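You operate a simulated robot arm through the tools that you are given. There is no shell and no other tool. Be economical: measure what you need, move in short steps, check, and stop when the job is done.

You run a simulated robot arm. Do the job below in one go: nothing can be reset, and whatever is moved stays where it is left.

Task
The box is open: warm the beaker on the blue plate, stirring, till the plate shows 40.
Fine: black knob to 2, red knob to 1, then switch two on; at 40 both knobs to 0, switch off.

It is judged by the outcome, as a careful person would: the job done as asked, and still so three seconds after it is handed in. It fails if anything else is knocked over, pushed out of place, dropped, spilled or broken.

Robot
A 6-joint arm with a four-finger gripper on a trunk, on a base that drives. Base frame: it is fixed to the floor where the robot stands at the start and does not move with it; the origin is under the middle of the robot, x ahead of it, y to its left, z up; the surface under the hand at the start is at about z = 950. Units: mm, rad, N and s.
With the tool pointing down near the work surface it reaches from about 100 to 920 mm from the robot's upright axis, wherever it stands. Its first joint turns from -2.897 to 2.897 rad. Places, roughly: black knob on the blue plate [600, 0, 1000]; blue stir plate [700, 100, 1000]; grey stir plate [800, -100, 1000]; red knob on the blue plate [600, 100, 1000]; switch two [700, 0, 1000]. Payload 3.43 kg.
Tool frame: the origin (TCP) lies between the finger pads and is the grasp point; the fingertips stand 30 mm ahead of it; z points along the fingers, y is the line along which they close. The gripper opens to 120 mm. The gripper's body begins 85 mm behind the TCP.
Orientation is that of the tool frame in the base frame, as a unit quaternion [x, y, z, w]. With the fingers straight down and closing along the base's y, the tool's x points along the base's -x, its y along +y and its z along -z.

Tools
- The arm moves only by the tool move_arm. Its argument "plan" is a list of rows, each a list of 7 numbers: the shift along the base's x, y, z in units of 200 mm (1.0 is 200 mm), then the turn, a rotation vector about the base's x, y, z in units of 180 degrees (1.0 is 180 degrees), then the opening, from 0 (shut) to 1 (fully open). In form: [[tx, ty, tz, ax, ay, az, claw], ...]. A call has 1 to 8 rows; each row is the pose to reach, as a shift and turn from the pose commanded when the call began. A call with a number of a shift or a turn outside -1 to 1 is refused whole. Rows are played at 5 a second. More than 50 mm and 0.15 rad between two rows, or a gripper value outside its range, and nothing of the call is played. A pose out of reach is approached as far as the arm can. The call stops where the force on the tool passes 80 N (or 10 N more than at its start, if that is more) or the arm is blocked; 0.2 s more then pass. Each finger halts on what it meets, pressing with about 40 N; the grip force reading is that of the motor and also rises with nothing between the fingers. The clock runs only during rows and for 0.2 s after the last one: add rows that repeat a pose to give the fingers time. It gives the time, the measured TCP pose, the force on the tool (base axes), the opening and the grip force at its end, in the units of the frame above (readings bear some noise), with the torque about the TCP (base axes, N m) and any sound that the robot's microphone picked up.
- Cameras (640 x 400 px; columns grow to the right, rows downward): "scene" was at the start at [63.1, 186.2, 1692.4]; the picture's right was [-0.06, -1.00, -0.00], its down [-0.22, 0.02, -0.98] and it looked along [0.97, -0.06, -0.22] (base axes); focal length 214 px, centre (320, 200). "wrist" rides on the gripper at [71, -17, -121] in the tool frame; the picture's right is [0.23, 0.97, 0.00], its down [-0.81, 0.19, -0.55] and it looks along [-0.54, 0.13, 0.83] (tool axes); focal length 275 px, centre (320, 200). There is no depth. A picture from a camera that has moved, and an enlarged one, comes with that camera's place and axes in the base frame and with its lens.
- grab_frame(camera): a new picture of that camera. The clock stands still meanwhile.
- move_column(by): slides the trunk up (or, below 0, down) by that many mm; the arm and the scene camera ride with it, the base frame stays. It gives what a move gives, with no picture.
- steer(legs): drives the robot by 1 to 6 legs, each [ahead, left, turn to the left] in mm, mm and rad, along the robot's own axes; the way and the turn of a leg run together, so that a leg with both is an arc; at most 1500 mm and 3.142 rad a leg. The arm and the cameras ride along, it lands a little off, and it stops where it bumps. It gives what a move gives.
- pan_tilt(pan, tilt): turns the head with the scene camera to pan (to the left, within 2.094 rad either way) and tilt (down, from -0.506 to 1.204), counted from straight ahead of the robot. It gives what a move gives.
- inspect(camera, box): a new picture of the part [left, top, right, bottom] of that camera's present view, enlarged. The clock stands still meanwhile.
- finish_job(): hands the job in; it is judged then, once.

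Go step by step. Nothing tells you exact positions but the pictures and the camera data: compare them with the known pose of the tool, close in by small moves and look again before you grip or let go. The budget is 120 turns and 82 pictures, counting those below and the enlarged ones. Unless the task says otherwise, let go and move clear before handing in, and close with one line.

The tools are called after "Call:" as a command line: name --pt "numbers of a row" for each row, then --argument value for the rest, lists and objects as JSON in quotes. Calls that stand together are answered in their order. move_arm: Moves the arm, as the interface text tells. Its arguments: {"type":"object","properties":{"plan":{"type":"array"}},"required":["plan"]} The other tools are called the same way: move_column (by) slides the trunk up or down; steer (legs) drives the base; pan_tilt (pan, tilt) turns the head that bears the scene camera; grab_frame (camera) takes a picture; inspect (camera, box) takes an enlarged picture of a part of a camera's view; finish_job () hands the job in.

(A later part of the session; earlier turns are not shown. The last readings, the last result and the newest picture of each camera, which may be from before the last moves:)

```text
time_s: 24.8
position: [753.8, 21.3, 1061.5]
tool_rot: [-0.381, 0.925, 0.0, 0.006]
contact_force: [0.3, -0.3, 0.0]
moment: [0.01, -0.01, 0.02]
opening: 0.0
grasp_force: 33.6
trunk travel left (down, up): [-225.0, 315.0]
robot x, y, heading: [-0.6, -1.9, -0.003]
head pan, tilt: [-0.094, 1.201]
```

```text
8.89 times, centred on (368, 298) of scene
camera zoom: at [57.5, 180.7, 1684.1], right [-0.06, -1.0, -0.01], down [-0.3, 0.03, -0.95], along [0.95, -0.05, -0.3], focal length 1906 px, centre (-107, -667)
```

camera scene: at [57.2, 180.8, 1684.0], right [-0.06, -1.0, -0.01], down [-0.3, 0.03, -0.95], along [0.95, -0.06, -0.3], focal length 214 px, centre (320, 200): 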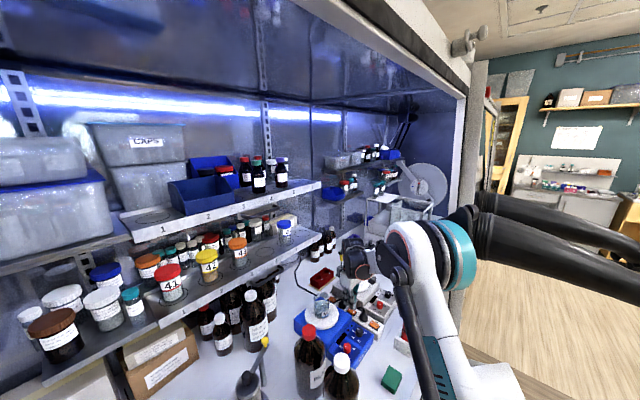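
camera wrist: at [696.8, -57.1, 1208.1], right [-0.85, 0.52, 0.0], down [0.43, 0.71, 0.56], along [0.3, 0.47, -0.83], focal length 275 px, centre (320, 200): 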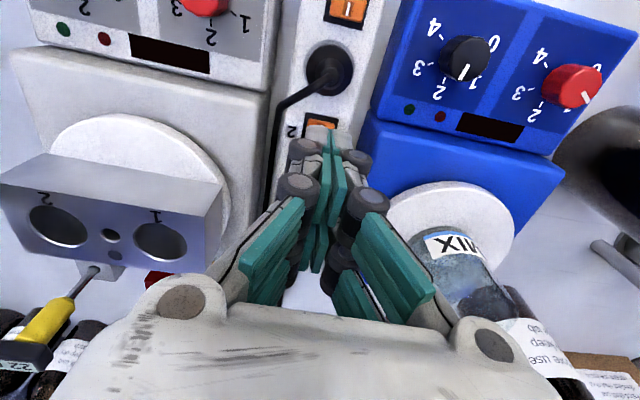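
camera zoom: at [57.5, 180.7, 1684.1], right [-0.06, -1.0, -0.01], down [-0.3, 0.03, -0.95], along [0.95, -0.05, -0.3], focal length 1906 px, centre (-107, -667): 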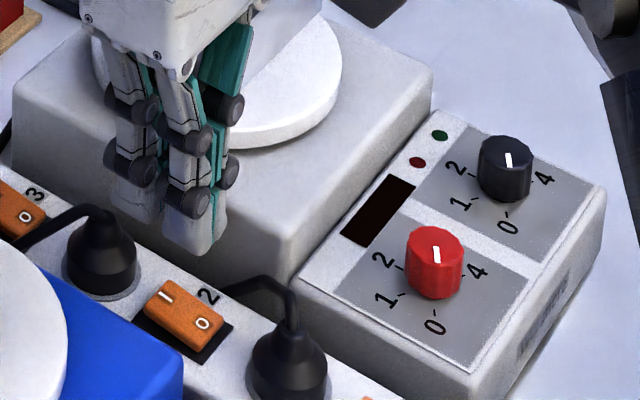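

The torque shows the contact was about 25 mm towards +s — the hand is wide along that direction and touched plug two, not the rocker. I'll lift, turn the hand to yaw −45° so its narrow side lies along the strip, and re-approach.

Call:
move_arm --pt "0 0 0.1 0 0 0 0" --pt "0 0 0.1 0 0 -0.0417 0" --pt "0 0 0.1 0 0 -0.0833 0" --pt "0 0 0.1 0 0 -0.125 0" --pt "0 0 0.1 0 0 -0.1667 0" --pt "0 0 0.1 0 0 -0.2083 0" --pt "0 0 0.1 0 0 -0.25 0" --pt "0 0 0.1 0 0 -0.2917 0"

Call:
move_arm --pt "0 0 0 0 0 -0.0417 0" --pt "0 0 0 0 0 -0.0833 0" --pt "0 0 0 0 0 -0.125 0" --pt "0 0 -0.05 0 0 -0.1667 0" --pt "0 0.013 -0.12 0 0 -0.2083 0"

Call:
inspect --camera "wrist" --box '[240, 60, 400, 220]'

Call:
inspect --camera "scene" --box '[340, 275, 386, 320]'

```text
time_s: 26.6
position: [754.0, 20.0, 1084.0]
tool_rot: [0.07, 0.998, 0.003, 0.004]
contact_force: [0.1, 0.3, 0.1]
moment: [-0.03, 0.0, 0.01]
opening: 0.0
grasp_force: 33.1
trunk travel left (down, up): [-225.0, 315.0]
robot x, y, heading: [-2.0, -2.3, -0.005]
head pan, tilt: [-0.094, 1.201]
```

```text
time_s: 27.8
position: [753.9, 22.6, 1060.7]
tool_rot: [0.387, 0.922, 0.005, 0.002]
contact_force: [0.2, 0.4, 0.5]
moment: [0.0, -0.02, -0.02]
opening: 0.0
grasp_force: 33.2
trunk travel left (down, up): [-225.0, 315.0]
robot x, y, heading: [-0.3, 2.4, -0.004]
head pan, tilt: [-0.094, 1.201]
```

```text
2.50 times, centred on (320, 140) of wrist
camera zoom: at [693.1, 61.0, 1180.8], right [0.53, 0.85, 0.01], down [0.7, -0.45, 0.55], along [0.47, -0.29, -0.83], focal length 688 px, centre (320, 350)
```

zoom: 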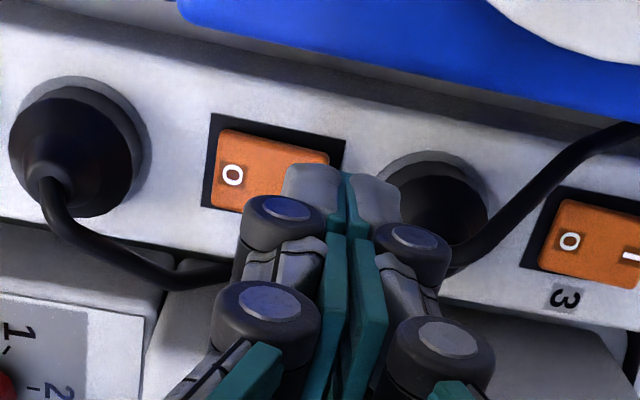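

```text
8.89 times, centred on (363, 298) of scene
camera zoom: at [57.6, 180.5, 1684.2], right [-0.06, -1.0, -0.01], down [-0.3, 0.03, -0.95], along [0.95, -0.05, -0.31], focal length 1906 px, centre (-62, -667)
```

zoom: 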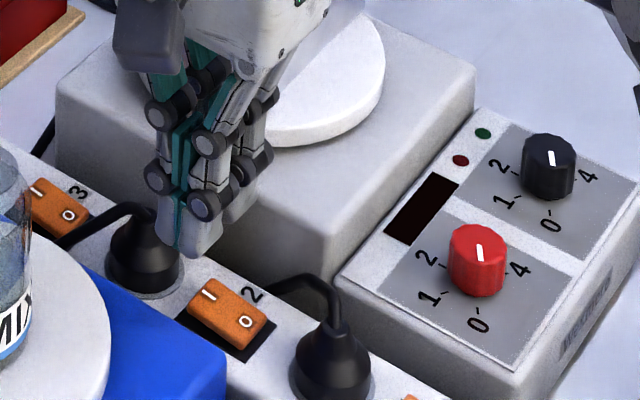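

Now the view is clear: rocker centre ≈(744,14), "I" end at about (753,23.5), right under the tips, with a gap to the plug. I descend with small final steps.

Call:
move_arm --pt "-0.003 0.004 -0.08 0 0 0 0" --pt "-0.003 0.004 -0.13 0 0 0 0" --pt "-0.003 0.004 -0.145 0 0 0 0" --pt "-0.003 0.004 -0.155 0 0 0 0" --pt "-0.003 0.004 -0.165 0 0 0 0"

Call:
inspect --camera "wrist" --box '[240, 60, 400, 220]'

```text
time_s: 29.0
position: [755.0, 25.8, 1026.9]
tool_rot: [0.386, 0.922, 0.004, 0.001]
contact_force: [0.2, 1.3, -0.6]
moment: [-0.01, -0.05, 0.04]
opening: 0.0
grasp_force: 33.7
trunk travel left (down, up): [-225.0, 315.0]
robot x, y, heading: [0.7, -1.9, -0.002]
head pan, tilt: [-0.094, 1.201]
```

```text
2.50 times, centred on (320, 140) of wrist
camera zoom: at [693.9, 62.5, 1146.9], right [0.53, 0.85, 0.01], down [0.7, -0.45, 0.55], along [0.47, -0.29, -0.83], focal length 688 px, centre (320, 350)
```

zoom: 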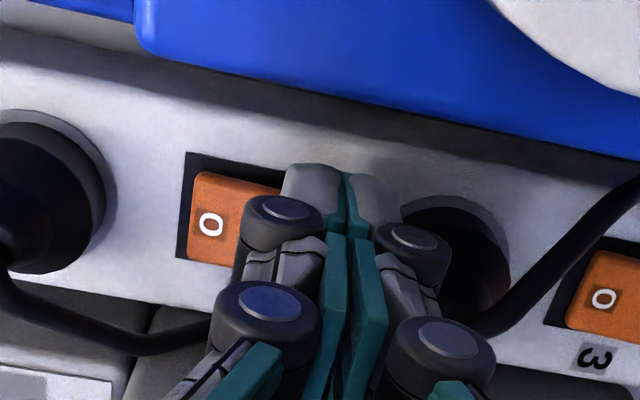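

No contact yet. I continue down in 2 mm steps, shifted 2 mm back toward the rocker.

Call:
move_arm --pt "-0.007 -0.008 -0.005 0 0 0 0" --pt "-0.007 -0.008 -0.015 0 0 0 0" --pt "-0.007 -0.008 -0.025 0 0 0 0"

```text
time_s: 29.8
position: [753.6, 24.4, 1021.8]
tool_rot: [0.385, 0.923, 0.005, 0.004]
contact_force: [12.8, 4.0, 13.6]
moment: [0.11, -0.2, 0.02]
opening: 6.1
grasp_force: 32.9
trunk travel left (down, up): [-225.0, 315.0]
robot x, y, heading: [-0.2, -2.0, -0.003]
head pan, tilt: [-0.094, 1.201]
```

Contact now, with the fingers pried open 6 mm. I check the switch and plate lights.

Call:
inspect --camera "scene" --box '[335, 290, 391, 335]'

Call:
inspect --camera "wrist" --box '[240, 60, 400, 220]'

```text
8.89 times, centred on (363, 312) of scene
camera zoom: at [57.4, 180.5, 1684.2], right [-0.06, -1.0, -0.01], down [-0.31, 0.03, -0.95], along [0.95, -0.06, -0.31], focal length 1906 px, centre (-62, -800)
```

zoom: 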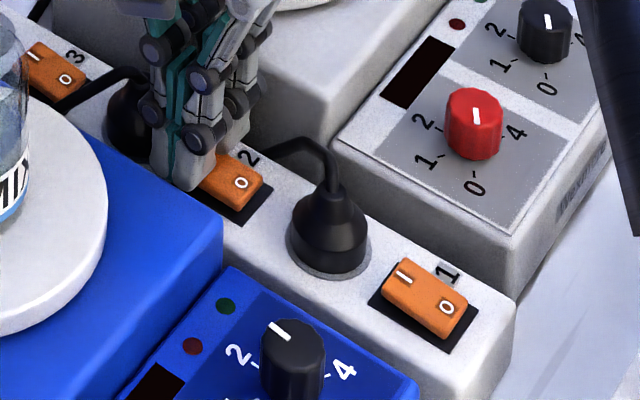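

```text
2.50 times, centred on (320, 140) of wrist
camera zoom: at [692.2, 60.9, 1143.0], right [0.53, 0.85, 0.01], down [0.7, -0.45, 0.56], along [0.48, -0.29, -0.83], focal length 688 px, centre (320, 350)
```

zoom: 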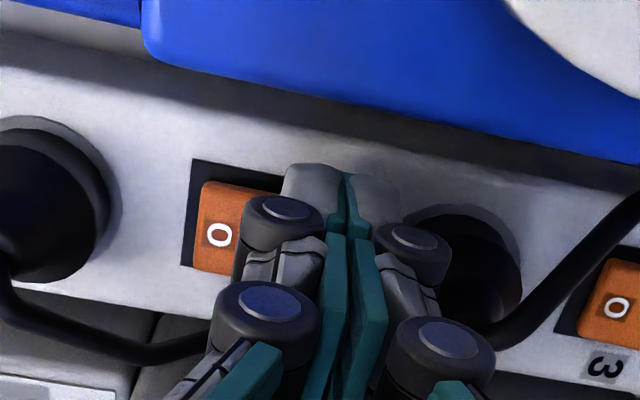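

The rocker still shows O raised side unchanged; the contact is light (14 N) on the rocker. I press a few mm further.

Call:
move_arm --pt "0 0 -0.008 0 0 0 0" --pt "0 0 -0.016 0 0 0 0" --pt "0 0 -0.022 0 0 0 0"

Call:
inspect --camera "wrist" --box '[240, 60, 400, 220]'

```text
time_s: 30.6
position: [751.9, 23.6, 1021.3]
tool_rot: [0.386, 0.923, 0.005, 0.003]
contact_force: [7.0, -2.1, 78.8]
moment: [-0.4, 0.23, 0.05]
opening: 0.0
grasp_force: 33.8
trunk travel left (down, up): [-225.0, 315.0]
robot x, y, heading: [-2.9, -2.1, -0.003]
head pan, tilt: [-0.094, 1.201]
```

```text
2.50 times, centred on (320, 140) of wrist
camera zoom: at [690.9, 61.1, 1141.6], right [0.53, 0.85, 0.01], down [0.7, -0.45, 0.56], along [0.48, -0.29, -0.83], focal length 688 px, centre (320, 350)
```

zoom: 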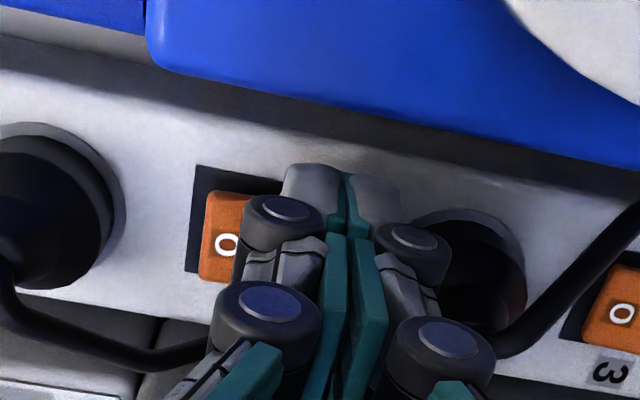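

The rocker's O end now looks raised — likely toggled. I lift and check.

Call:
move_arm --pt "0 0 0.05 0 0 0 0" --pt "0 0 0.2 0 0 0 0" --pt "-0.1 0.0 0.35 0 0 0 0"

Call:
inspect --camera "scene" --box '[325, 290, 395, 345]'

```text
time_s: 31.4
position: [730.1, 24.4, 1090.8]
tool_rot: [0.385, 0.923, 0.005, 0.002]
contact_force: [0.6, 0.0, 0.3]
moment: [-0.03, -0.02, -0.03]
opening: 0.0
grasp_force: 33.4
trunk travel left (down, up): [-225.0, 315.0]
robot x, y, heading: [0.9, -0.7, -0.002]
head pan, tilt: [-0.094, 1.201]
```

```text
7.27 times, centred on (360, 318) of scene
camera zoom: at [57.5, 180.4, 1684.2], right [-0.06, -1.0, -0.01], down [-0.3, 0.03, -0.95], along [0.95, -0.06, -0.3], focal length 1560 px, centre (29, -654)
```

zoom: 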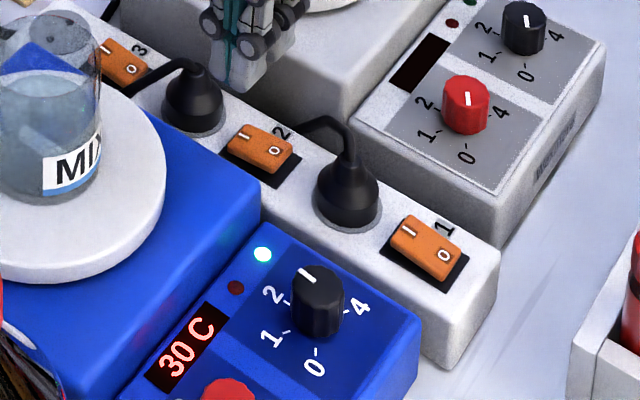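

Switch two is on: green light lit and the display shows 30 C. I move over the black knob (yaw −60°, ready for turning back) while watching the display.

Call:
move_arm --pt "-0.17 -0.02 0 0 0 -0.0417 0.2" --pt "-0.34 -0.04 0 0 0 -0.0833 0.35" --pt "-0.505 -0.06 0 0 0 -0.0833 0.35"

Call:
inspect --camera "scene" --box '[325, 290, 395, 345]'

```text
time_s: 32.2
position: [631.2, 10.9, 1086.6]
tool_rot: [0.503, 0.865, 0.006, 0.002]
contact_force: [-0.5, -0.4, -0.3]
moment: [-0.04, 0.04, -0.02]
opening: 42.2
grasp_force: 0.0
trunk travel left (down, up): [-225.0, 315.0]
robot x, y, heading: [-1.1, -0.6, -0.004]
head pan, tilt: [-0.094, 1.201]
```

```text
7.27 times, centred on (360, 318) of scene
camera zoom: at [57.2, 180.5, 1684.2], right [-0.06, -1.0, -0.01], down [-0.3, 0.03, -0.95], along [0.95, -0.06, -0.31], focal length 1560 px, centre (29, -654)
```

zoom: 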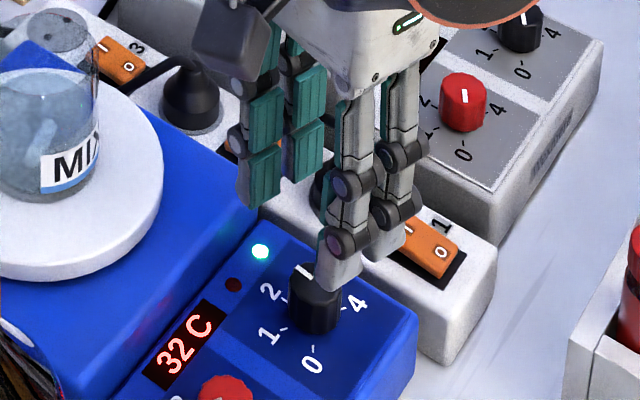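

It climbs about 2 °C/s and is at 32, so I must be holding the heat (red) knob at 40. I go straight to the red knob at yaw −30° and grip it at its known pose.

Call:
move_arm --pt "-0.09 0.08 0 0 0 0.0417 0.35" --pt "-0.19 0.17 0 0 0 0.0833 0.35" --pt "-0.28 0.26 0 0 0 0.125 0.35" --pt "-0.288 0.267 -0.1 0 0 0.1667 0.35" --pt "-0.288 0.267 -0.2 0 0 0.1667 0.35" --pt "-0.288 0.267 -0.27 0 0 0.1667 0.35"

Call:
inspect --camera "scene" --box '[325, 290, 395, 345]'

Call:
inspect --camera "wrist" --box '[220, 60, 400, 220]'

```text
time_s: 33.6
position: [575.0, 63.9, 1032.4]
tool_rot: [0.262, 0.965, 0.003, 0.003]
contact_force: [-0.5, 0.7, 0.5]
moment: [-0.04, -0.03, 0.0]
opening: 42.0
grasp_force: 0.1
trunk travel left (down, up): [-225.0, 315.0]
robot x, y, heading: [1.7, 1.4, -0.0]
head pan, tilt: [-0.094, 1.201]
```

```text
7.27 times, centred on (360, 318) of scene
camera zoom: at [57.8, 180.3, 1684.2], right [-0.06, -1.0, -0.01], down [-0.3, 0.03, -0.95], along [0.95, -0.06, -0.3], focal length 1560 px, centre (29, -654)
```

zoom: 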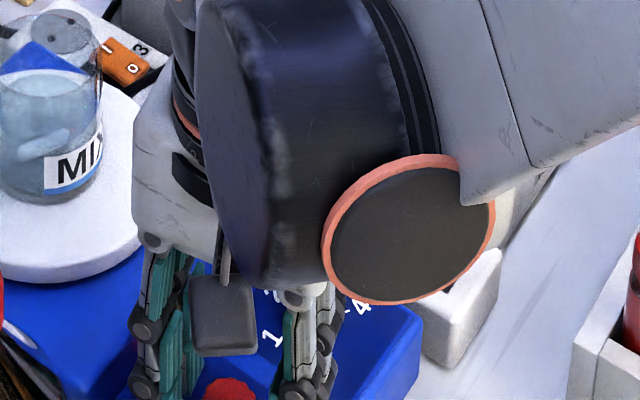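

```text
2.50 times, centred on (310, 140) of wrist
camera zoom: at [506.4, 84.1, 1152.5], right [0.29, 0.96, 0.01], down [0.79, -0.25, 0.56], along [0.53, -0.16, -0.83], focal length 688 px, centre (345, 350)
```

zoom: 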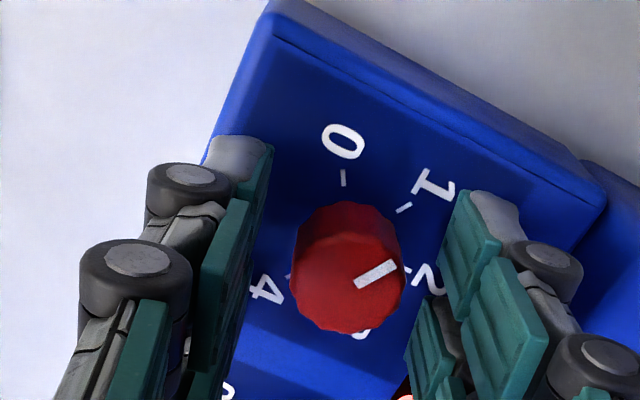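

Centred over the red knob. The display is hidden from the head, so I grip and look for it through the wrist camera.

Call:
move_arm --pt "0 0 0 0 0 0 0.1" --pt "0 0 0 0 0 0 0.1"

Call:
inspect --camera "wrist" --box '[240, 80, 440, 280]'

```text
time_s: 34.2
position: [575.1, 65.4, 1030.8]
tool_rot: [0.261, 0.965, 0.004, 0.003]
contact_force: [-0.6, 0.4, -0.7]
moment: [0.0, 0.05, 0.02]
opening: 23.7
grasp_force: 45.0
trunk travel left (down, up): [-225.0, 315.0]
robot x, y, heading: [0.6, -0.5, -0.005]
head pan, tilt: [-0.094, 1.201]
```

```text
2.00 times, centred on (340, 180) of wrist
camera zoom: at [506.3, 84.2, 1152.6], right [0.29, 0.96, 0.01], down [0.79, -0.25, 0.56], along [0.53, -0.16, -0.83], focal length 551 px, centre (280, 240)
```

zoom: 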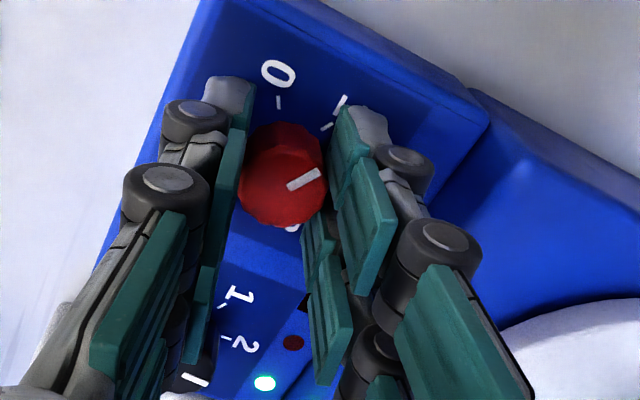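

The fingers hide the display here. I release and lift straight up so that the wrist camera can read it.

Call:
move_arm --pt "0 0 0 0 0 0 0.35" --pt "0 0 0.2 0 0 0 0.35"

Call:
inspect --camera "wrist" --box '[240, 80, 420, 240]'

```text
time_s: 34.8
position: [574.6, 63.1, 1074.7]
tool_rot: [0.261, 0.965, 0.004, 0.003]
contact_force: [1.9, 0.0, 0.5]
moment: [0.01, -0.01, 0.0]
opening: 41.7
grasp_force: 0.1
trunk travel left (down, up): [-225.0, 315.0]
robot x, y, heading: [2.5, -2.5, -0.002]
head pan, tilt: [-0.094, 1.201]
```

```text
2.50 times, centred on (330, 160) of wrist
camera zoom: at [506.5, 82.9, 1194.1], right [0.29, 0.96, 0.01], down [0.79, -0.25, 0.56], along [0.53, -0.16, -0.83], focal length 688 px, centre (295, 300)
```

zoom: 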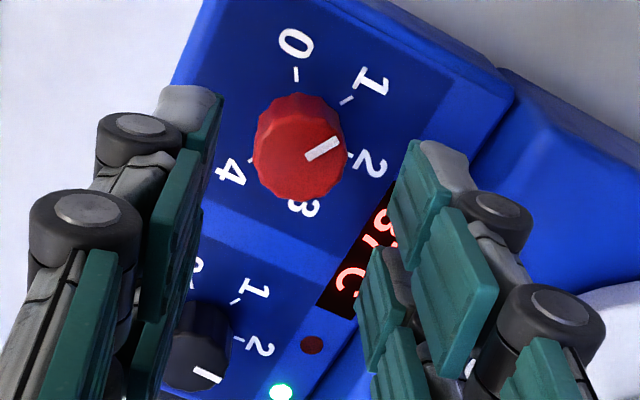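

It reads about 37 and rises ~2 °C/s, so 40 comes at about t=36.3. I descend and grip the red knob now.

Call:
move_arm --pt "0.001 0.002 -0.12 0 0 0 0.35" --pt "0.001 0.003 -0.215 0 0 0 0.35" --pt "0.001 0.003 -0.215 0 0 0 0.1" --pt "0.001 0.003 -0.215 0 0 0 0.1"

Call:
grab_frame --camera "wrist"

```text
time_s: 35.8
position: [574.8, 65.3, 1029.2]
tool_rot: [0.263, 0.965, 0.004, 0.002]
contact_force: [-3.7, -5.6, 0.2]
moment: [-0.1, 0.05, 0.04]
opening: 23.6
grasp_force: 44.7
trunk travel left (down, up): [-225.0, 315.0]
robot x, y, heading: [2.2, -3.4, 0.0]
head pan, tilt: [-0.094, 1.201]
```

```text
30 pictures are left
camera wrist: at [506.1, 84.4, 1149.5], right [0.29, 0.96, 0.01], down [0.79, -0.25, 0.56], along [0.53, -0.16, -0.83], focal length 275 px, centre (320, 200)
```

wrist: 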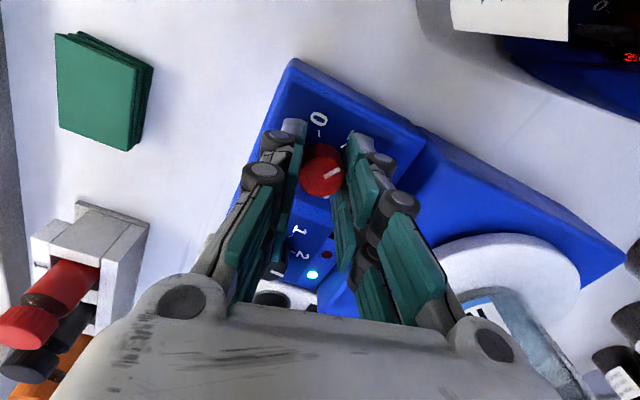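

Gripped; a reflection in the bottle hints at 39. After one hold row, reaching 40, I turn the red knob back to 0.

Call:
move_arm --pt "0 0 0 0 0 0 0.1" --pt "0 0 0 0 0 0.0476 0.1" --pt "0 0 0 0 0 0.0952 0.1" --pt "0 0 0 0 0 0.1428 0.1" --pt "0 0 0 0 0 0.1904 0.1" --pt "0 0 0 0 0 0.238 0.1" --pt "0 0 0 0 0 0.2856 0.1" --pt "0 0 0 0 0 0.3333 0.1"

Call:
grab_frame --camera "wrist"

```text
time_s: 37.6
position: [574.4, 65.8, 1028.1]
tool_rot: [-0.256, 0.967, 0.001, 0.005]
contact_force: [3.3, -1.2, 2.9]
moment: [0.16, 0.11, -0.04]
opening: 23.6
grasp_force: 45.1
trunk travel left (down, up): [-225.0, 315.0]
robot x, y, heading: [-1.6, -0.1, -0.004]
head pan, tilt: [-0.094, 1.201]
```

```text
29 pictures are left
camera wrist: at [522.1, 14.8, 1149.0], right [-0.68, 0.73, 0.0], down [0.6, 0.57, 0.56], along [0.41, 0.38, -0.83], focal length 275 px, centre (320, 200)
```

wrist: 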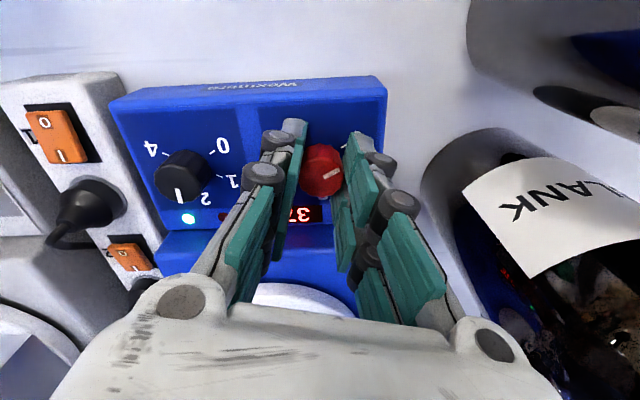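

Call:
inspect --camera "wrist" --box '[270, 130, 370, 230]'

```text
4.00 times, centred on (320, 180) of wrist
camera zoom: at [522.1, 14.8, 1149.0], right [-0.68, 0.73, 0.0], down [0.6, 0.57, 0.56], along [0.41, 0.38, -0.83], focal length 1101 px, centre (320, 280)
```

zoom: 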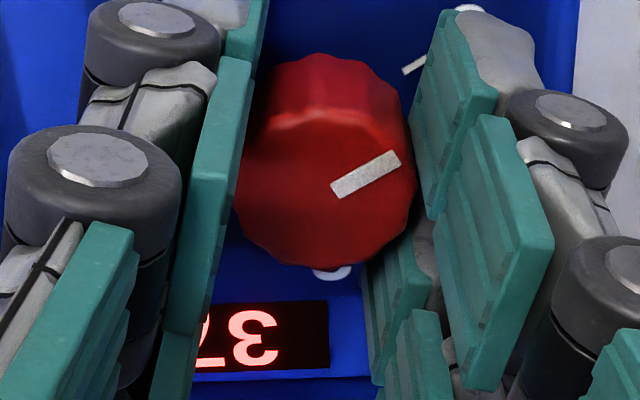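

The display partly shows 3?, perhaps it never quite got to 40. I open the fingers to read it properly.

Call:
move_arm --pt "0 0 0 0 0 0 0.4"

Call:
inspect --camera "wrist" --box '[260, 130, 380, 230]'

```text
time_s: 38.0
position: [574.0, 66.4, 1029.4]
tool_rot: [-0.256, 0.967, 0.001, 0.006]
contact_force: [-1.0, 0.2, 0.0]
moment: [0.06, 0.02, -0.02]
opening: 48.0
grasp_force: 0.0
trunk travel left (down, up): [-225.0, 315.0]
robot x, y, heading: [2.8, -0.4, 0.0]
head pan, tilt: [-0.094, 1.201]
```

```text
4.00 times, centred on (320, 180) of wrist
camera zoom: at [521.7, 14.8, 1149.1], right [-0.68, 0.73, 0.0], down [0.6, 0.57, 0.56], along [0.41, 0.38, -0.83], focal length 1101 px, centre (320, 280)
```

zoom: 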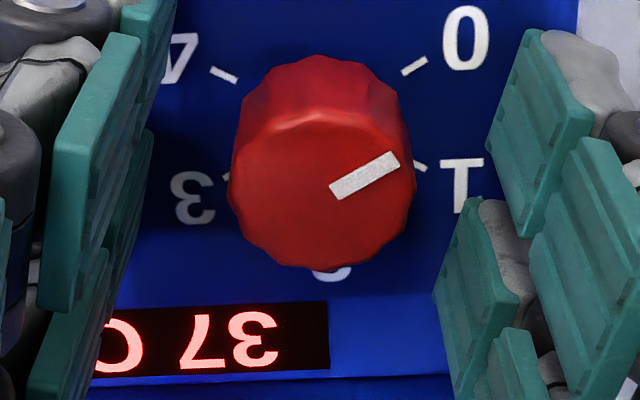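

Red is at 0 and the display shows 37, so 40 was likely not reached. Plan: rotate the open hand to +90°, grip, turn red to 1 ending at yaw +30° where the first digit is visible, hold till it shows 40, then turn back.

Call:
move_arm --pt "0 -0.005 0 0 0 0.0476 0.4" --pt "0 -0.005 0 0 0 0.0952 0.4" --pt "0 -0.005 0 0 0 0.1428 0.4" --pt "0 -0.005 0 0 0 0.1904 0.4" --pt "0 -0.005 0 0 0 0.238 0.4" --pt "0 -0.005 0 0 0 0.2856 0.4" --pt "0 -0.005 0 0 0 0.3333 0.4"

Call:
grab_frame --camera "wrist"

```text
time_s: 39.6
position: [573.6, 63.8, 1030.4]
tool_rot: [-0.706, 0.708, -0.003, 0.006]
contact_force: [-0.2, -0.8, 0.6]
moment: [0.05, 0.02, 0.01]
opening: 48.0
grasp_force: 0.0
trunk travel left (down, up): [-225.0, 315.0]
robot x, y, heading: [0.6, -6.8, -0.004]
head pan, tilt: [-0.094, 1.201]
```

```text
26 pictures are left
camera wrist: at [591.7, -8.8, 1149.2], right [-0.97, -0.23, -0.01], down [-0.2, 0.81, 0.55], along [-0.11, 0.54, -0.83], focal length 275 px, centre (320, 200)
```

wrist: 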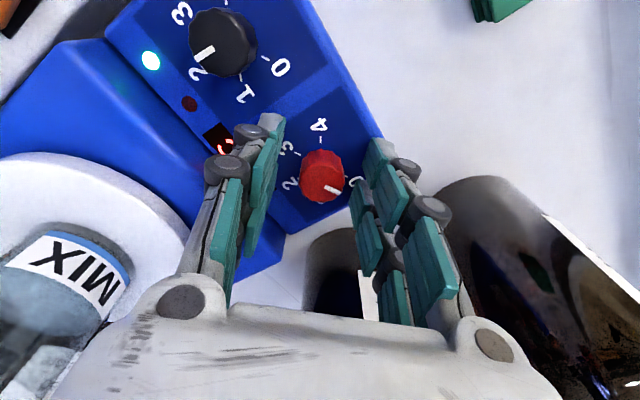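

Clear all round. I grip and turn the red knob to 1 again.

Call:
move_arm --pt "0 0 0 0 0 0 0.1" --pt "0 0 0 0 0 -0.0476 0.1" --pt "0 0 0 0 0 -0.0952 0.1" --pt "0 0 0 0 0 -0.1428 0.1" --pt "0 0 0 0 0 -0.1904 0.1" --pt "0 0 0 0 0 -0.238 0.1" --pt "0 0 0 0 0 -0.2856 0.1" --pt "0 0 0 0 0 -0.3333 0.1"

Call:
inspect --camera "wrist" --box '[260, 130, 380, 230]'

```text
time_s: 41.4
position: [573.4, 65.7, 1027.5]
tool_rot: [-0.256, 0.967, 0.0, 0.003]
contact_force: [-35.1, 0.2, -16.9]
moment: [0.13, 0.55, 0.03]
opening: 22.7
grasp_force: 44.5
trunk travel left (down, up): [-225.0, 315.0]
robot x, y, heading: [-0.3, -1.3, -0.009]
head pan, tilt: [-0.094, 1.201]
```

```text
4.00 times, centred on (320, 180) of wrist
camera zoom: at [520.8, 14.3, 1148.7], right [-0.68, 0.73, 0.0], down [0.61, 0.56, 0.56], along [0.41, 0.38, -0.83], focal length 1101 px, centre (320, 280)
```

zoom: 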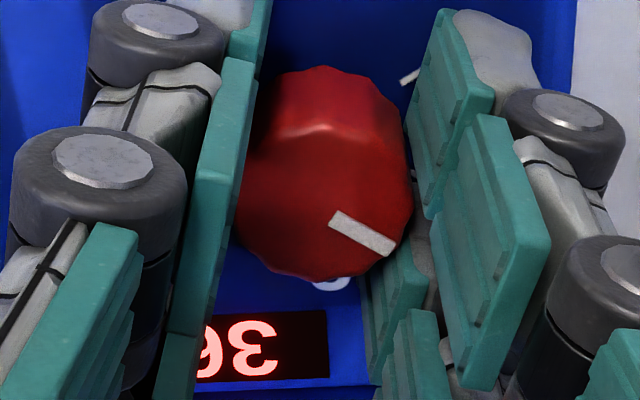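

Red is at 1, display about 36, and the second digit is partly visible. I hold one second and look again.

Call:
move_arm --pt "-0.003 0 0 0 0 0 0.1" --pt "-0.003 0 0 0 0 0 0.1" --pt "-0.003 0 0 0 0 0 0.1" --pt "-0.003 0 0 0 0 0 0.1"

Call:
inspect --camera "wrist" --box '[260, 130, 380, 230]'

```text
time_s: 42.4
position: [574.3, 65.5, 1028.8]
tool_rot: [-0.256, 0.967, 0.001, 0.003]
contact_force: [-32.5, 6.9, -39.6]
moment: [-0.04, 0.76, 0.0]
opening: 22.3
grasp_force: 45.3
trunk travel left (down, up): [-225.0, 315.0]
robot x, y, heading: [-1.2, 1.6, -0.004]
head pan, tilt: [-0.094, 1.201]
```

```text
4.00 times, centred on (320, 180) of wrist
camera zoom: at [521.0, 14.2, 1148.7], right [-0.68, 0.73, 0.0], down [0.61, 0.57, 0.56], along [0.41, 0.38, -0.83], focal length 1101 px, centre (320, 280)
```

zoom: 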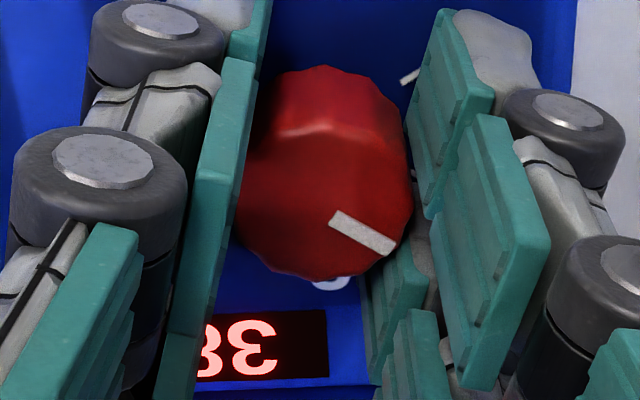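

38 now. I hold 0.8 s more.

Call:
move_arm --pt "0 0 0 0 0 0 0.1" --pt "0 0 0 0 0 0 0.1" --pt "0 0 0 0 0 0 0.1"

Call:
inspect --camera "wrist" --box '[260, 130, 380, 230]'

```text
time_s: 43.2
position: [573.2, 64.5, 1028.3]
tool_rot: [-0.256, 0.967, 0.002, 0.004]
contact_force: [-31.2, 10.1, -45.1]
moment: [0.01, 0.76, 0.0]
opening: 22.7
grasp_force: 44.5
trunk travel left (down, up): [-225.0, 315.0]
robot x, y, heading: [-1.4, -1.0, -0.007]
head pan, tilt: [-0.094, 1.201]
```

```text
4.00 times, centred on (320, 180) of wrist
camera zoom: at [521.0, 14.2, 1148.9], right [-0.68, 0.73, 0.0], down [0.61, 0.57, 0.56], along [0.41, 0.38, -0.83], focal length 1101 px, centre (320, 280)
```

zoom: 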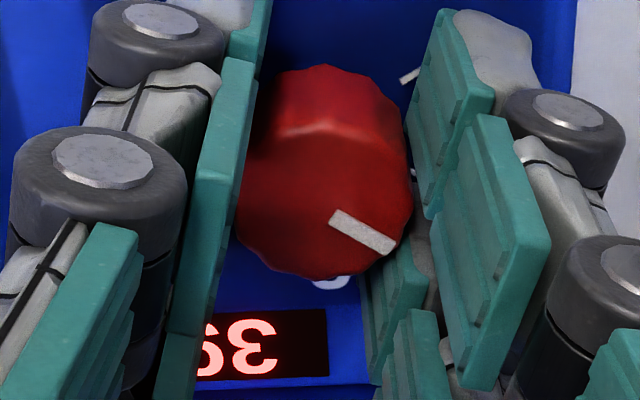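

39 now. One more short hold of 0.4 s.

Call:
move_arm --pt "0 0 0 0 0 0 0.1"

Call:
inspect --camera "wrist" --box '[260, 130, 380, 230]'

```text
time_s: 43.6
position: [574.1, 65.9, 1028.9]
tool_rot: [-0.256, 0.967, 0.0, 0.004]
contact_force: [-31.0, 9.7, -44.4]
moment: [0.08, 0.71, 0.0]
opening: 22.4
grasp_force: 44.8
trunk travel left (down, up): [-225.0, 315.0]
robot x, y, heading: [4.4, 1.0, -0.004]
head pan, tilt: [-0.094, 1.201]
```

```text
4.00 times, centred on (320, 180) of wrist
camera zoom: at [521.0, 14.2, 1148.9], right [-0.68, 0.73, 0.0], down [0.61, 0.57, 0.56], along [0.41, 0.38, -0.83], focal length 1101 px, centre (320, 280)
```

zoom: 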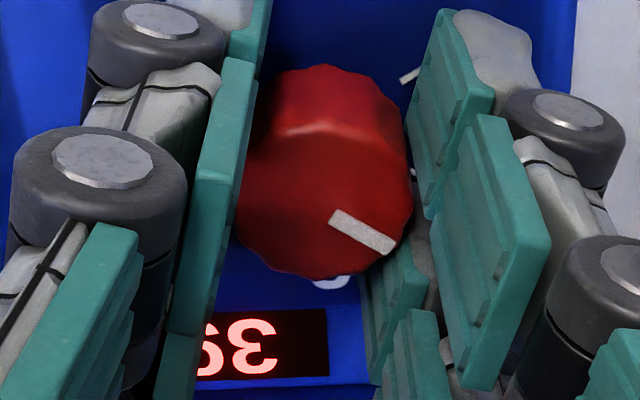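

Still 39; another 0.4 s.

Call:
move_arm --pt "0 0 0 0 0 0 0.1"

Call:
inspect --camera "wrist" --box '[260, 130, 380, 230]'

```text
time_s: 44.0
position: [574.3, 65.0, 1027.6]
tool_rot: [-0.256, 0.967, 0.001, 0.005]
contact_force: [-31.8, 10.3, -44.4]
moment: [0.19, 0.65, 0.0]
opening: 22.8
grasp_force: 45.9
trunk travel left (down, up): [-225.0, 315.0]
robot x, y, heading: [2.9, -1.1, -0.003]
head pan, tilt: [-0.094, 1.201]
```

```text
4.00 times, centred on (320, 180) of wrist
camera zoom: at [520.9, 14.2, 1149.0], right [-0.68, 0.73, 0.0], down [0.61, 0.57, 0.56], along [0.41, 0.38, -0.83], focal length 1101 px, centre (320, 280)
```

zoom: 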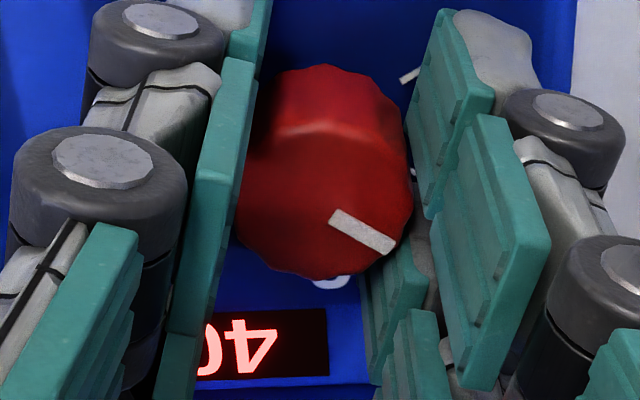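

It shows 40. Red back to 0 now.

Call:
move_arm --pt "0 0 0 0 0 0.0476 0.1" --pt "0 0 0 0 0 0.0952 0.1" --pt "0 0 0 0 0 0.1428 0.1" --pt "0 0 0 0 0 0.1904 0.1" --pt "0 0 0 0 0 0.238 0.1" --pt "0 0 0 0 0 0.2856 0.1" --pt "0 0 0 0 0 0.3333 0.1" --pt "0 0 0 0 0 0.3333 0.1"

Call:
move_arm --pt "0 0 0 0 0 0 0.35" --pt "0 0 0 0 0 0 0.35" --pt "0 0 0.1 0 0 0 0.35" --pt "0 0 0.3 0 0 0 0.35"

Call:
inspect --camera "wrist" --box '[180, 40, 420, 240]'

```text
time_s: 45.8
position: [573.3, 65.0, 1029.3]
tool_rot: [-0.706, 0.708, -0.002, 0.006]
contact_force: [-21.7, 4.4, 15.3]
moment: [0.96, 0.94, 0.02]
opening: 22.6
grasp_force: 45.3
trunk travel left (down, up): [-225.0, 315.0]
robot x, y, heading: [-2.2, 0.6, 0.004]
head pan, tilt: [-0.094, 1.201]
```

```text
time_s: 46.8
position: [571.8, 67.3, 1088.6]
tool_rot: [-0.706, 0.709, -0.003, 0.005]
contact_force: [0.3, 1.3, -0.6]
moment: [-0.05, 0.0, -0.01]
opening: 41.9
grasp_force: 0.1
trunk travel left (down, up): [-225.0, 315.0]
robot x, y, heading: [-1.7, 0.5, -0.002]
head pan, tilt: [-0.094, 1.201]
```

```text
2.00 times, centred on (300, 140) of wrist
camera zoom: at [588.8, -5.9, 1209.4], right [-0.97, -0.22, -0.01], down [-0.19, 0.81, 0.55], along [-0.11, 0.54, -0.83], focal length 551 px, centre (360, 320)
```

zoom: 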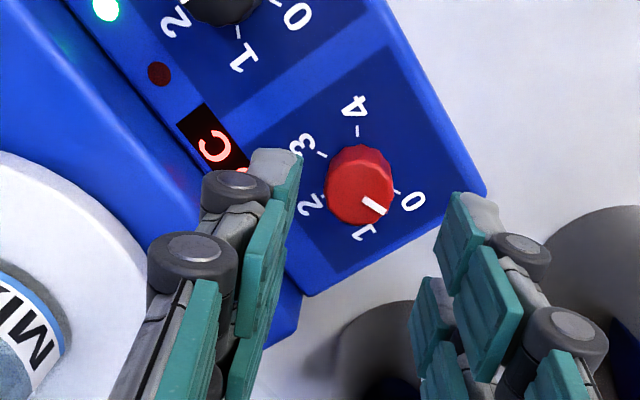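

Red is at 0. Now the black knob: I go above it, turning the hand to yaw −30° so that I can turn +120° in one grip.

Call:
move_arm --pt "0.036 -0.035 0 0 0 -0.0417 0.35" --pt "0.072 -0.07 0 0 0 -0.0833 0.35" --pt "0.108 -0.105 0 0 0 -0.125 0.35" --pt "0.144 -0.14 0 0 0 -0.1667 0.35" --pt "0.18 -0.175 0 0 0 -0.2083 0.35" --pt "0.216 -0.21 0 0 0 -0.25 0.35" --pt "0.252 -0.245 0 0 0 -0.2917 0.35" --pt "0.288 -0.279 0 0 0 -0.3333 0.35"

Call:
move_arm --pt "0 0 0 0 0 -0.0417 0.35" --pt "0 0 0 0 0 -0.0833 0.35" --pt "0 0 0 0 0 -0.125 0.35" --pt "0 0 0 0 0 -0.1667 0.35" --pt "0 0 0 0 0 -0.2083 0.35" --pt "0 0 0 0 0 -0.25 0.35" --pt "0 0 0 0 0 -0.2917 0.35" --pt "0 0 0 0 0 -0.3333 0.35"

Call:
inspect --camera "wrist" --box '[220, 60, 400, 220]'

```text
time_s: 48.6
position: [631.1, 7.4, 1087.9]
tool_rot: [-0.255, 0.967, 0.002, 0.005]
contact_force: [-0.1, 0.2, -0.5]
moment: [-0.04, 0.01, 0.01]
opening: 42.0
grasp_force: 0.1
trunk travel left (down, up): [-225.0, 315.0]
robot x, y, heading: [3.7, -0.8, -0.004]
head pan, tilt: [-0.094, 1.201]
```

```text
time_s: 50.4
position: [630.2, 8.0, 1087.4]
tool_rot: [0.262, 0.965, 0.004, 0.003]
contact_force: [0.4, 0.1, 0.1]
moment: [0.01, -0.03, -0.02]
opening: 41.8
grasp_force: 0.0
trunk travel left (down, up): [-225.0, 315.0]
robot x, y, heading: [-1.5, -3.0, -0.001]
head pan, tilt: [-0.094, 1.201]
```

```text
2.50 times, centred on (310, 140) of wrist
camera zoom: at [562.3, 28.2, 1208.4], right [0.29, 0.96, 0.01], down [0.79, -0.25, 0.56], along [0.53, -0.16, -0.83], focal length 688 px, centre (345, 350)
```

zoom: 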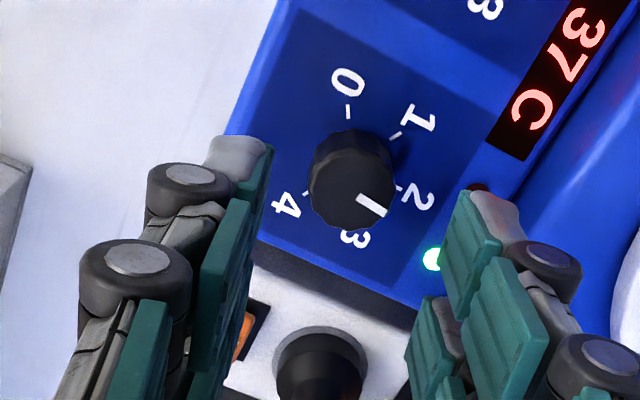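

Cooling (37) and the knob is nearly centred. I descend and grip.

Call:
move_arm --pt "0.002 0.009 -0.12 0 0 0 0.35" --pt "0.002 0.01 -0.22 0 0 0 0.35" --pt "0.002 0.01 -0.282 0 0 0 0.35" --pt "0.002 0.01 -0.282 0 0 0 0.1" --pt "0.002 0.01 -0.282 0 0 0 0.1"

```text
time_s: 51.6
position: [631.2, 10.5, 1031.1]
tool_rot: [0.262, 0.965, 0.002, 0.001]
contact_force: [-25.9, -18.8, -11.3]
moment: [-0.62, 0.56, 0.08]
opening: 23.7
grasp_force: 44.5
trunk travel left (down, up): [-225.0, 315.0]
robot x, y, heading: [0.6, 0.2, -0.003]
head pan, tilt: [-0.094, 1.201]
```

Gripped. I relax slightly along the force and turn +60°, then +60° more.

Call:
move_arm --pt "-0.008 -0.005 0 0 0 0 0.1" --pt "-0.008 -0.005 0 0 0 0.0476 0.1" --pt "-0.008 -0.005 0 0 0 0.0952 0.1" --pt "-0.008 -0.005 0 0 0 0.1428 0.1" --pt "-0.008 -0.005 0 0 0 0.1904 0.1" --pt "-0.008 -0.005 0 0 0 0.238 0.1" --pt "-0.008 -0.005 0 0 0 0.2856 0.1" --pt "-0.008 -0.005 0 0 0 0.3333 0.1"

Call:
move_arm --pt "0 0 0 0 0 0.0476 0.1" --pt "0 0 0 0 0 0.0952 0.1" --pt "0 0 0 0 0 0.1428 0.1" --pt "0 0 0 0 0 0.1904 0.1" --pt "0 0 0 0 0 0.238 0.1" --pt "0 0 0 0 0 0.2856 0.1" --pt "0 0 0 0 0 0.3333 0.1" --pt "0 0 0 0 0 0.3333 0.1"

Call:
inspect --camera "wrist" --box '[220, 60, 400, 220]'

```text
time_s: 53.4
position: [630.3, 10.4, 1033.0]
tool_rot: [-0.258, 0.966, 0.001, 0.006]
contact_force: [-1.8, 15.3, -28.6]
moment: [0.43, -0.18, -0.01]
opening: 23.6
grasp_force: 45.2
trunk travel left (down, up): [-225.0, 315.0]
robot x, y, heading: [1.1, -0.8, -0.001]
head pan, tilt: [-0.094, 1.201]
```

```text
time_s: 55.2
position: [629.9, 11.3, 1032.5]
tool_rot: [-0.706, 0.708, -0.001, 0.007]
contact_force: [-6.4, 22.9, -0.4]
moment: [1.0, 0.24, -0.01]
opening: 22.7
grasp_force: 45.2
trunk travel left (down, up): [-225.0, 315.0]
robot x, y, heading: [2.1, -0.7, -0.003]
head pan, tilt: [-0.094, 1.201]
```

```text
2.50 times, centred on (310, 140) of wrist
camera zoom: at [646.6, -61.4, 1153.6], right [-0.97, -0.23, -0.01], down [-0.2, 0.81, 0.55], along [-0.12, 0.54, -0.83], focal length 688 px, centre (345, 350)
```

zoom: 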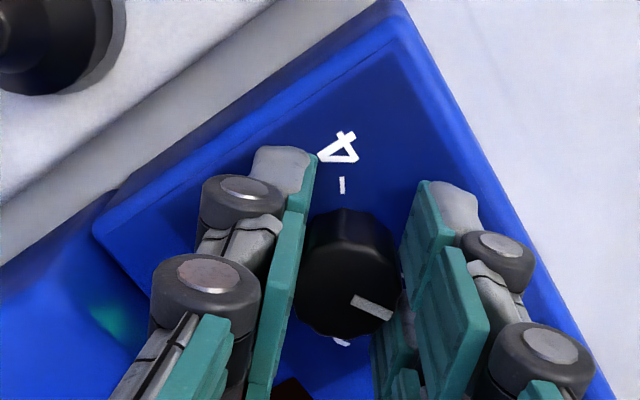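

Pointer is along ≈164°, i.e. black at 0. I release, lift and check.

Call:
move_arm --pt "0 0 0 0 0 0 0.35" --pt "0 0 0 0 0 0 0.35" --pt "0 0 0.1 0 0 0 0.35" --pt "0 0 0.3 0 0 0 0.35"

Call:
inspect --camera "wrist" --box '[220, 40, 400, 220]'

```text
time_s: 56.2
position: [630.3, 7.6, 1092.7]
tool_rot: [-0.705, 0.709, -0.003, 0.006]
contact_force: [-0.2, 0.1, 0.9]
moment: [0.02, -0.01, -0.01]
opening: 41.9
grasp_force: 0.0
trunk travel left (down, up): [-225.0, 315.0]
robot x, y, heading: [4.7, 1.8, -0.003]
head pan, tilt: [-0.094, 1.201]
```

```text
2.22 times, centred on (310, 130) of wrist
camera zoom: at [646.6, -64.3, 1212.6], right [-0.97, -0.22, -0.01], down [-0.19, 0.81, 0.55], along [-0.11, 0.54, -0.83], focal length 612 px, centre (342, 356)
```

zoom: 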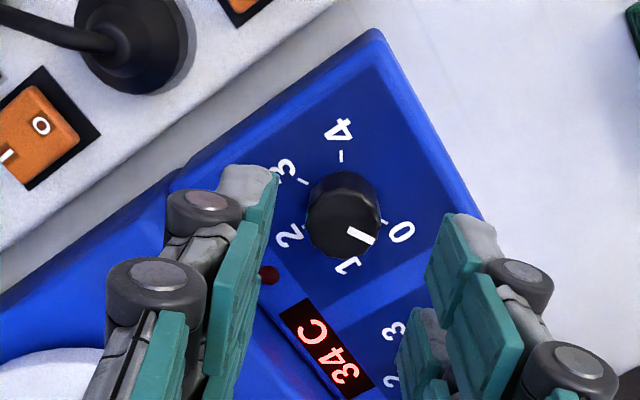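

Both knobs are at 0 (34 C). Next the hand goes, closed and turned back to yaw −45°, above the "O" end of switch two at about (736,5).

Call:
move_arm --pt "0.03 0 0 0 0 -0.0469 0.2" --pt "0.06 0 0 0 0 -0.0938 0" --pt "0.09 0 0 0 0 -0.1407 0" --pt "0.12 0 0 0 0 -0.1876 0" --pt "0.15 0 0 0 0 -0.2345 0" --pt "0.18 0 0 0 0 -0.2814 0" --pt "0.21 0 0 0 0 -0.3283 0" --pt "0.25 0 0 0 0 -0.375 0"

Call:
move_arm --pt "0.03 0 0 0 0 -0.0469 0" --pt "0.07 0 0 0 0 -0.0938 0" --pt "0.11 0 0 0 0 -0.1407 0" --pt "0.15 0 0 0 0 -0.1876 0" --pt "0.19 0 0 0 0 -0.2345 0" --pt "0.23 -0.005 0 0 0 -0.2814 0" --pt "0.26 -0.01 -0.05 0 0 -0.3283 0" --pt "0.2785 -0.013 -0.15 0 0 -0.375 0"

Call:
inspect --camera "wrist" --box '[240, 60, 400, 220]'

```text
time_s: 58.0
position: [680.7, 8.2, 1092.6]
tool_rot: [-0.19, 0.982, 0.002, 0.005]
contact_force: [1.0, -0.2, 0.0]
moment: [-0.03, 0.01, 0.05]
opening: 0.0
grasp_force: 33.4
trunk travel left (down, up): [-225.0, 315.0]
robot x, y, heading: [1.4, -1.1, -0.007]
head pan, tilt: [-0.094, 1.201]
```

```text
time_s: 59.8
position: [736.9, 6.9, 1062.8]
tool_rot: [0.386, 0.922, 0.004, 0.003]
contact_force: [-0.4, -0.8, -0.6]
moment: [-0.02, 0.0, 0.0]
opening: 0.0
grasp_force: 33.3
trunk travel left (down, up): [-225.0, 315.0]
robot x, y, heading: [-1.2, -3.3, -0.001]
head pan, tilt: [-0.094, 1.201]
```

```text
2.50 times, centred on (320, 140) of wrist
camera zoom: at [675.5, 44.5, 1184.5], right [0.53, 0.85, 0.01], down [0.7, -0.45, 0.55], along [0.47, -0.29, -0.83], focal length 688 px, centre (320, 350)
```

zoom: 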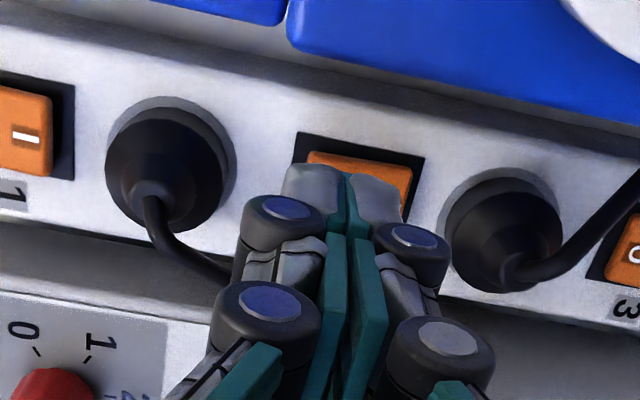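

Positioned well over the "O" end. I descend with small final steps as before.

Call:
move_arm --pt "-0.004 -0.009 -0.09 0 0 0 0" --pt "-0.004 -0.009 -0.165 0 0 0 0" --pt "-0.004 -0.009 -0.18 0 0 0 0" --pt "-0.004 -0.009 -0.19 0 0 0 0" --pt "-0.004 -0.009 -0.2 0 0 0 0"

```text
time_s: 61.0
position: [736.7, 4.5, 1023.7]
tool_rot: [0.386, 0.923, 0.005, 0.002]
contact_force: [0.1, -0.9, 0.1]
moment: [0.02, -0.02, 0.0]
opening: 0.0
grasp_force: 33.3
trunk travel left (down, up): [-225.0, 315.0]
robot x, y, heading: [-0.3, -1.5, -0.002]
head pan, tilt: [-0.094, 1.201]
```

Call:
move_arm --pt "0 0 -0.008 0 0 0 0" --pt "0 0 -0.016 0 0 0 0" --pt "0 0 -0.024 0 0 0 0"

Call:
inspect --camera "scene" --box '[325, 290, 395, 345]'

```text
time_s: 61.8
position: [735.0, 4.4, 1020.9]
tool_rot: [0.386, 0.922, 0.004, 0.004]
contact_force: [9.4, -7.2, 53.8]
moment: [0.16, -0.44, -0.08]
opening: 0.0
grasp_force: 33.4
trunk travel left (down, up): [-225.0, 315.0]
robot x, y, heading: [0.4, 0.3, -0.003]
head pan, tilt: [-0.094, 1.201]
```

```text
7.27 times, centred on (360, 318) of scene
camera zoom: at [56.9, 179.3, 1684.6], right [-0.08, -1.0, -0.01], down [-0.31, 0.03, -0.95], along [0.95, -0.07, -0.31], focal length 1560 px, centre (29, -654)
```

zoom: 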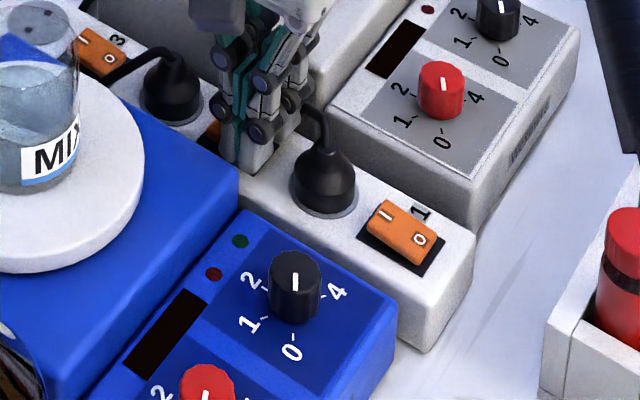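

The display is dark: switched off. I lift clear and do a final check.

Call:
move_arm --pt "0 0 0.05 0 0 0 0" --pt "0 0 0.25 0 0 0 0" --pt "-0.15 0.0 0.45 0 0 0 0" --pt "-0.35 0.0 0.65 0 0 0 0" --pt "-0.5 0.0 0.85 0 0 0 0"

Call:
grab_frame --camera "wrist"

Call:
inspect --camera "scene" --box '[310, 290, 400, 370]'

```text
refused: row 4 steps farther than a row can; nothing moved
```

```text
14 pictures are left
camera wrist: at [674.1, 42.0, 1141.7], right [0.53, 0.85, 0.01], down [0.7, -0.45, 0.56], along [0.48, -0.29, -0.83], focal length 275 px, centre (320, 200)
```

wrist: 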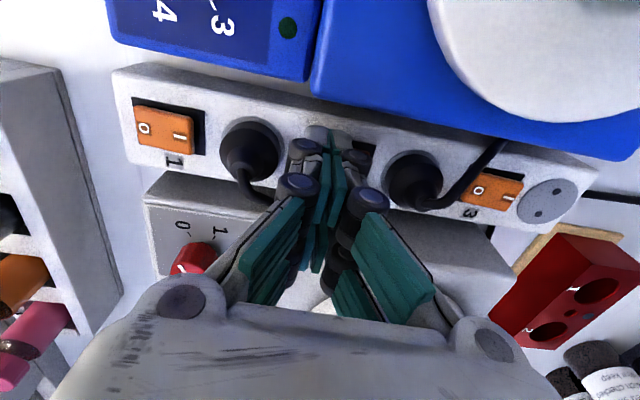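

```text
5.00 times, centred on (355, 330) of scene
camera zoom: at [56.9, 179.3, 1684.6], right [-0.08, -1.0, -0.01], down [-0.31, 0.03, -0.95], along [0.95, -0.07, -0.31], focal length 1072 px, centre (145, -450)
```

zoom: 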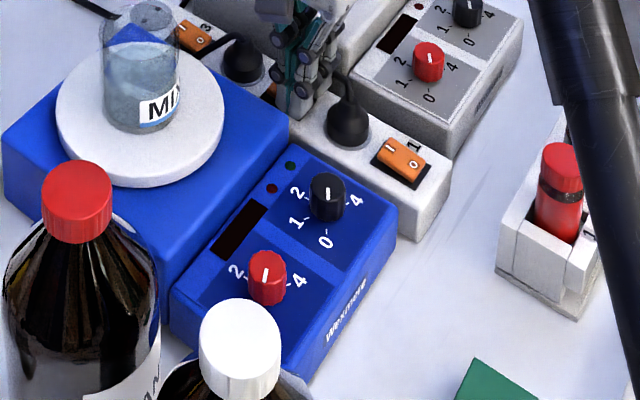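

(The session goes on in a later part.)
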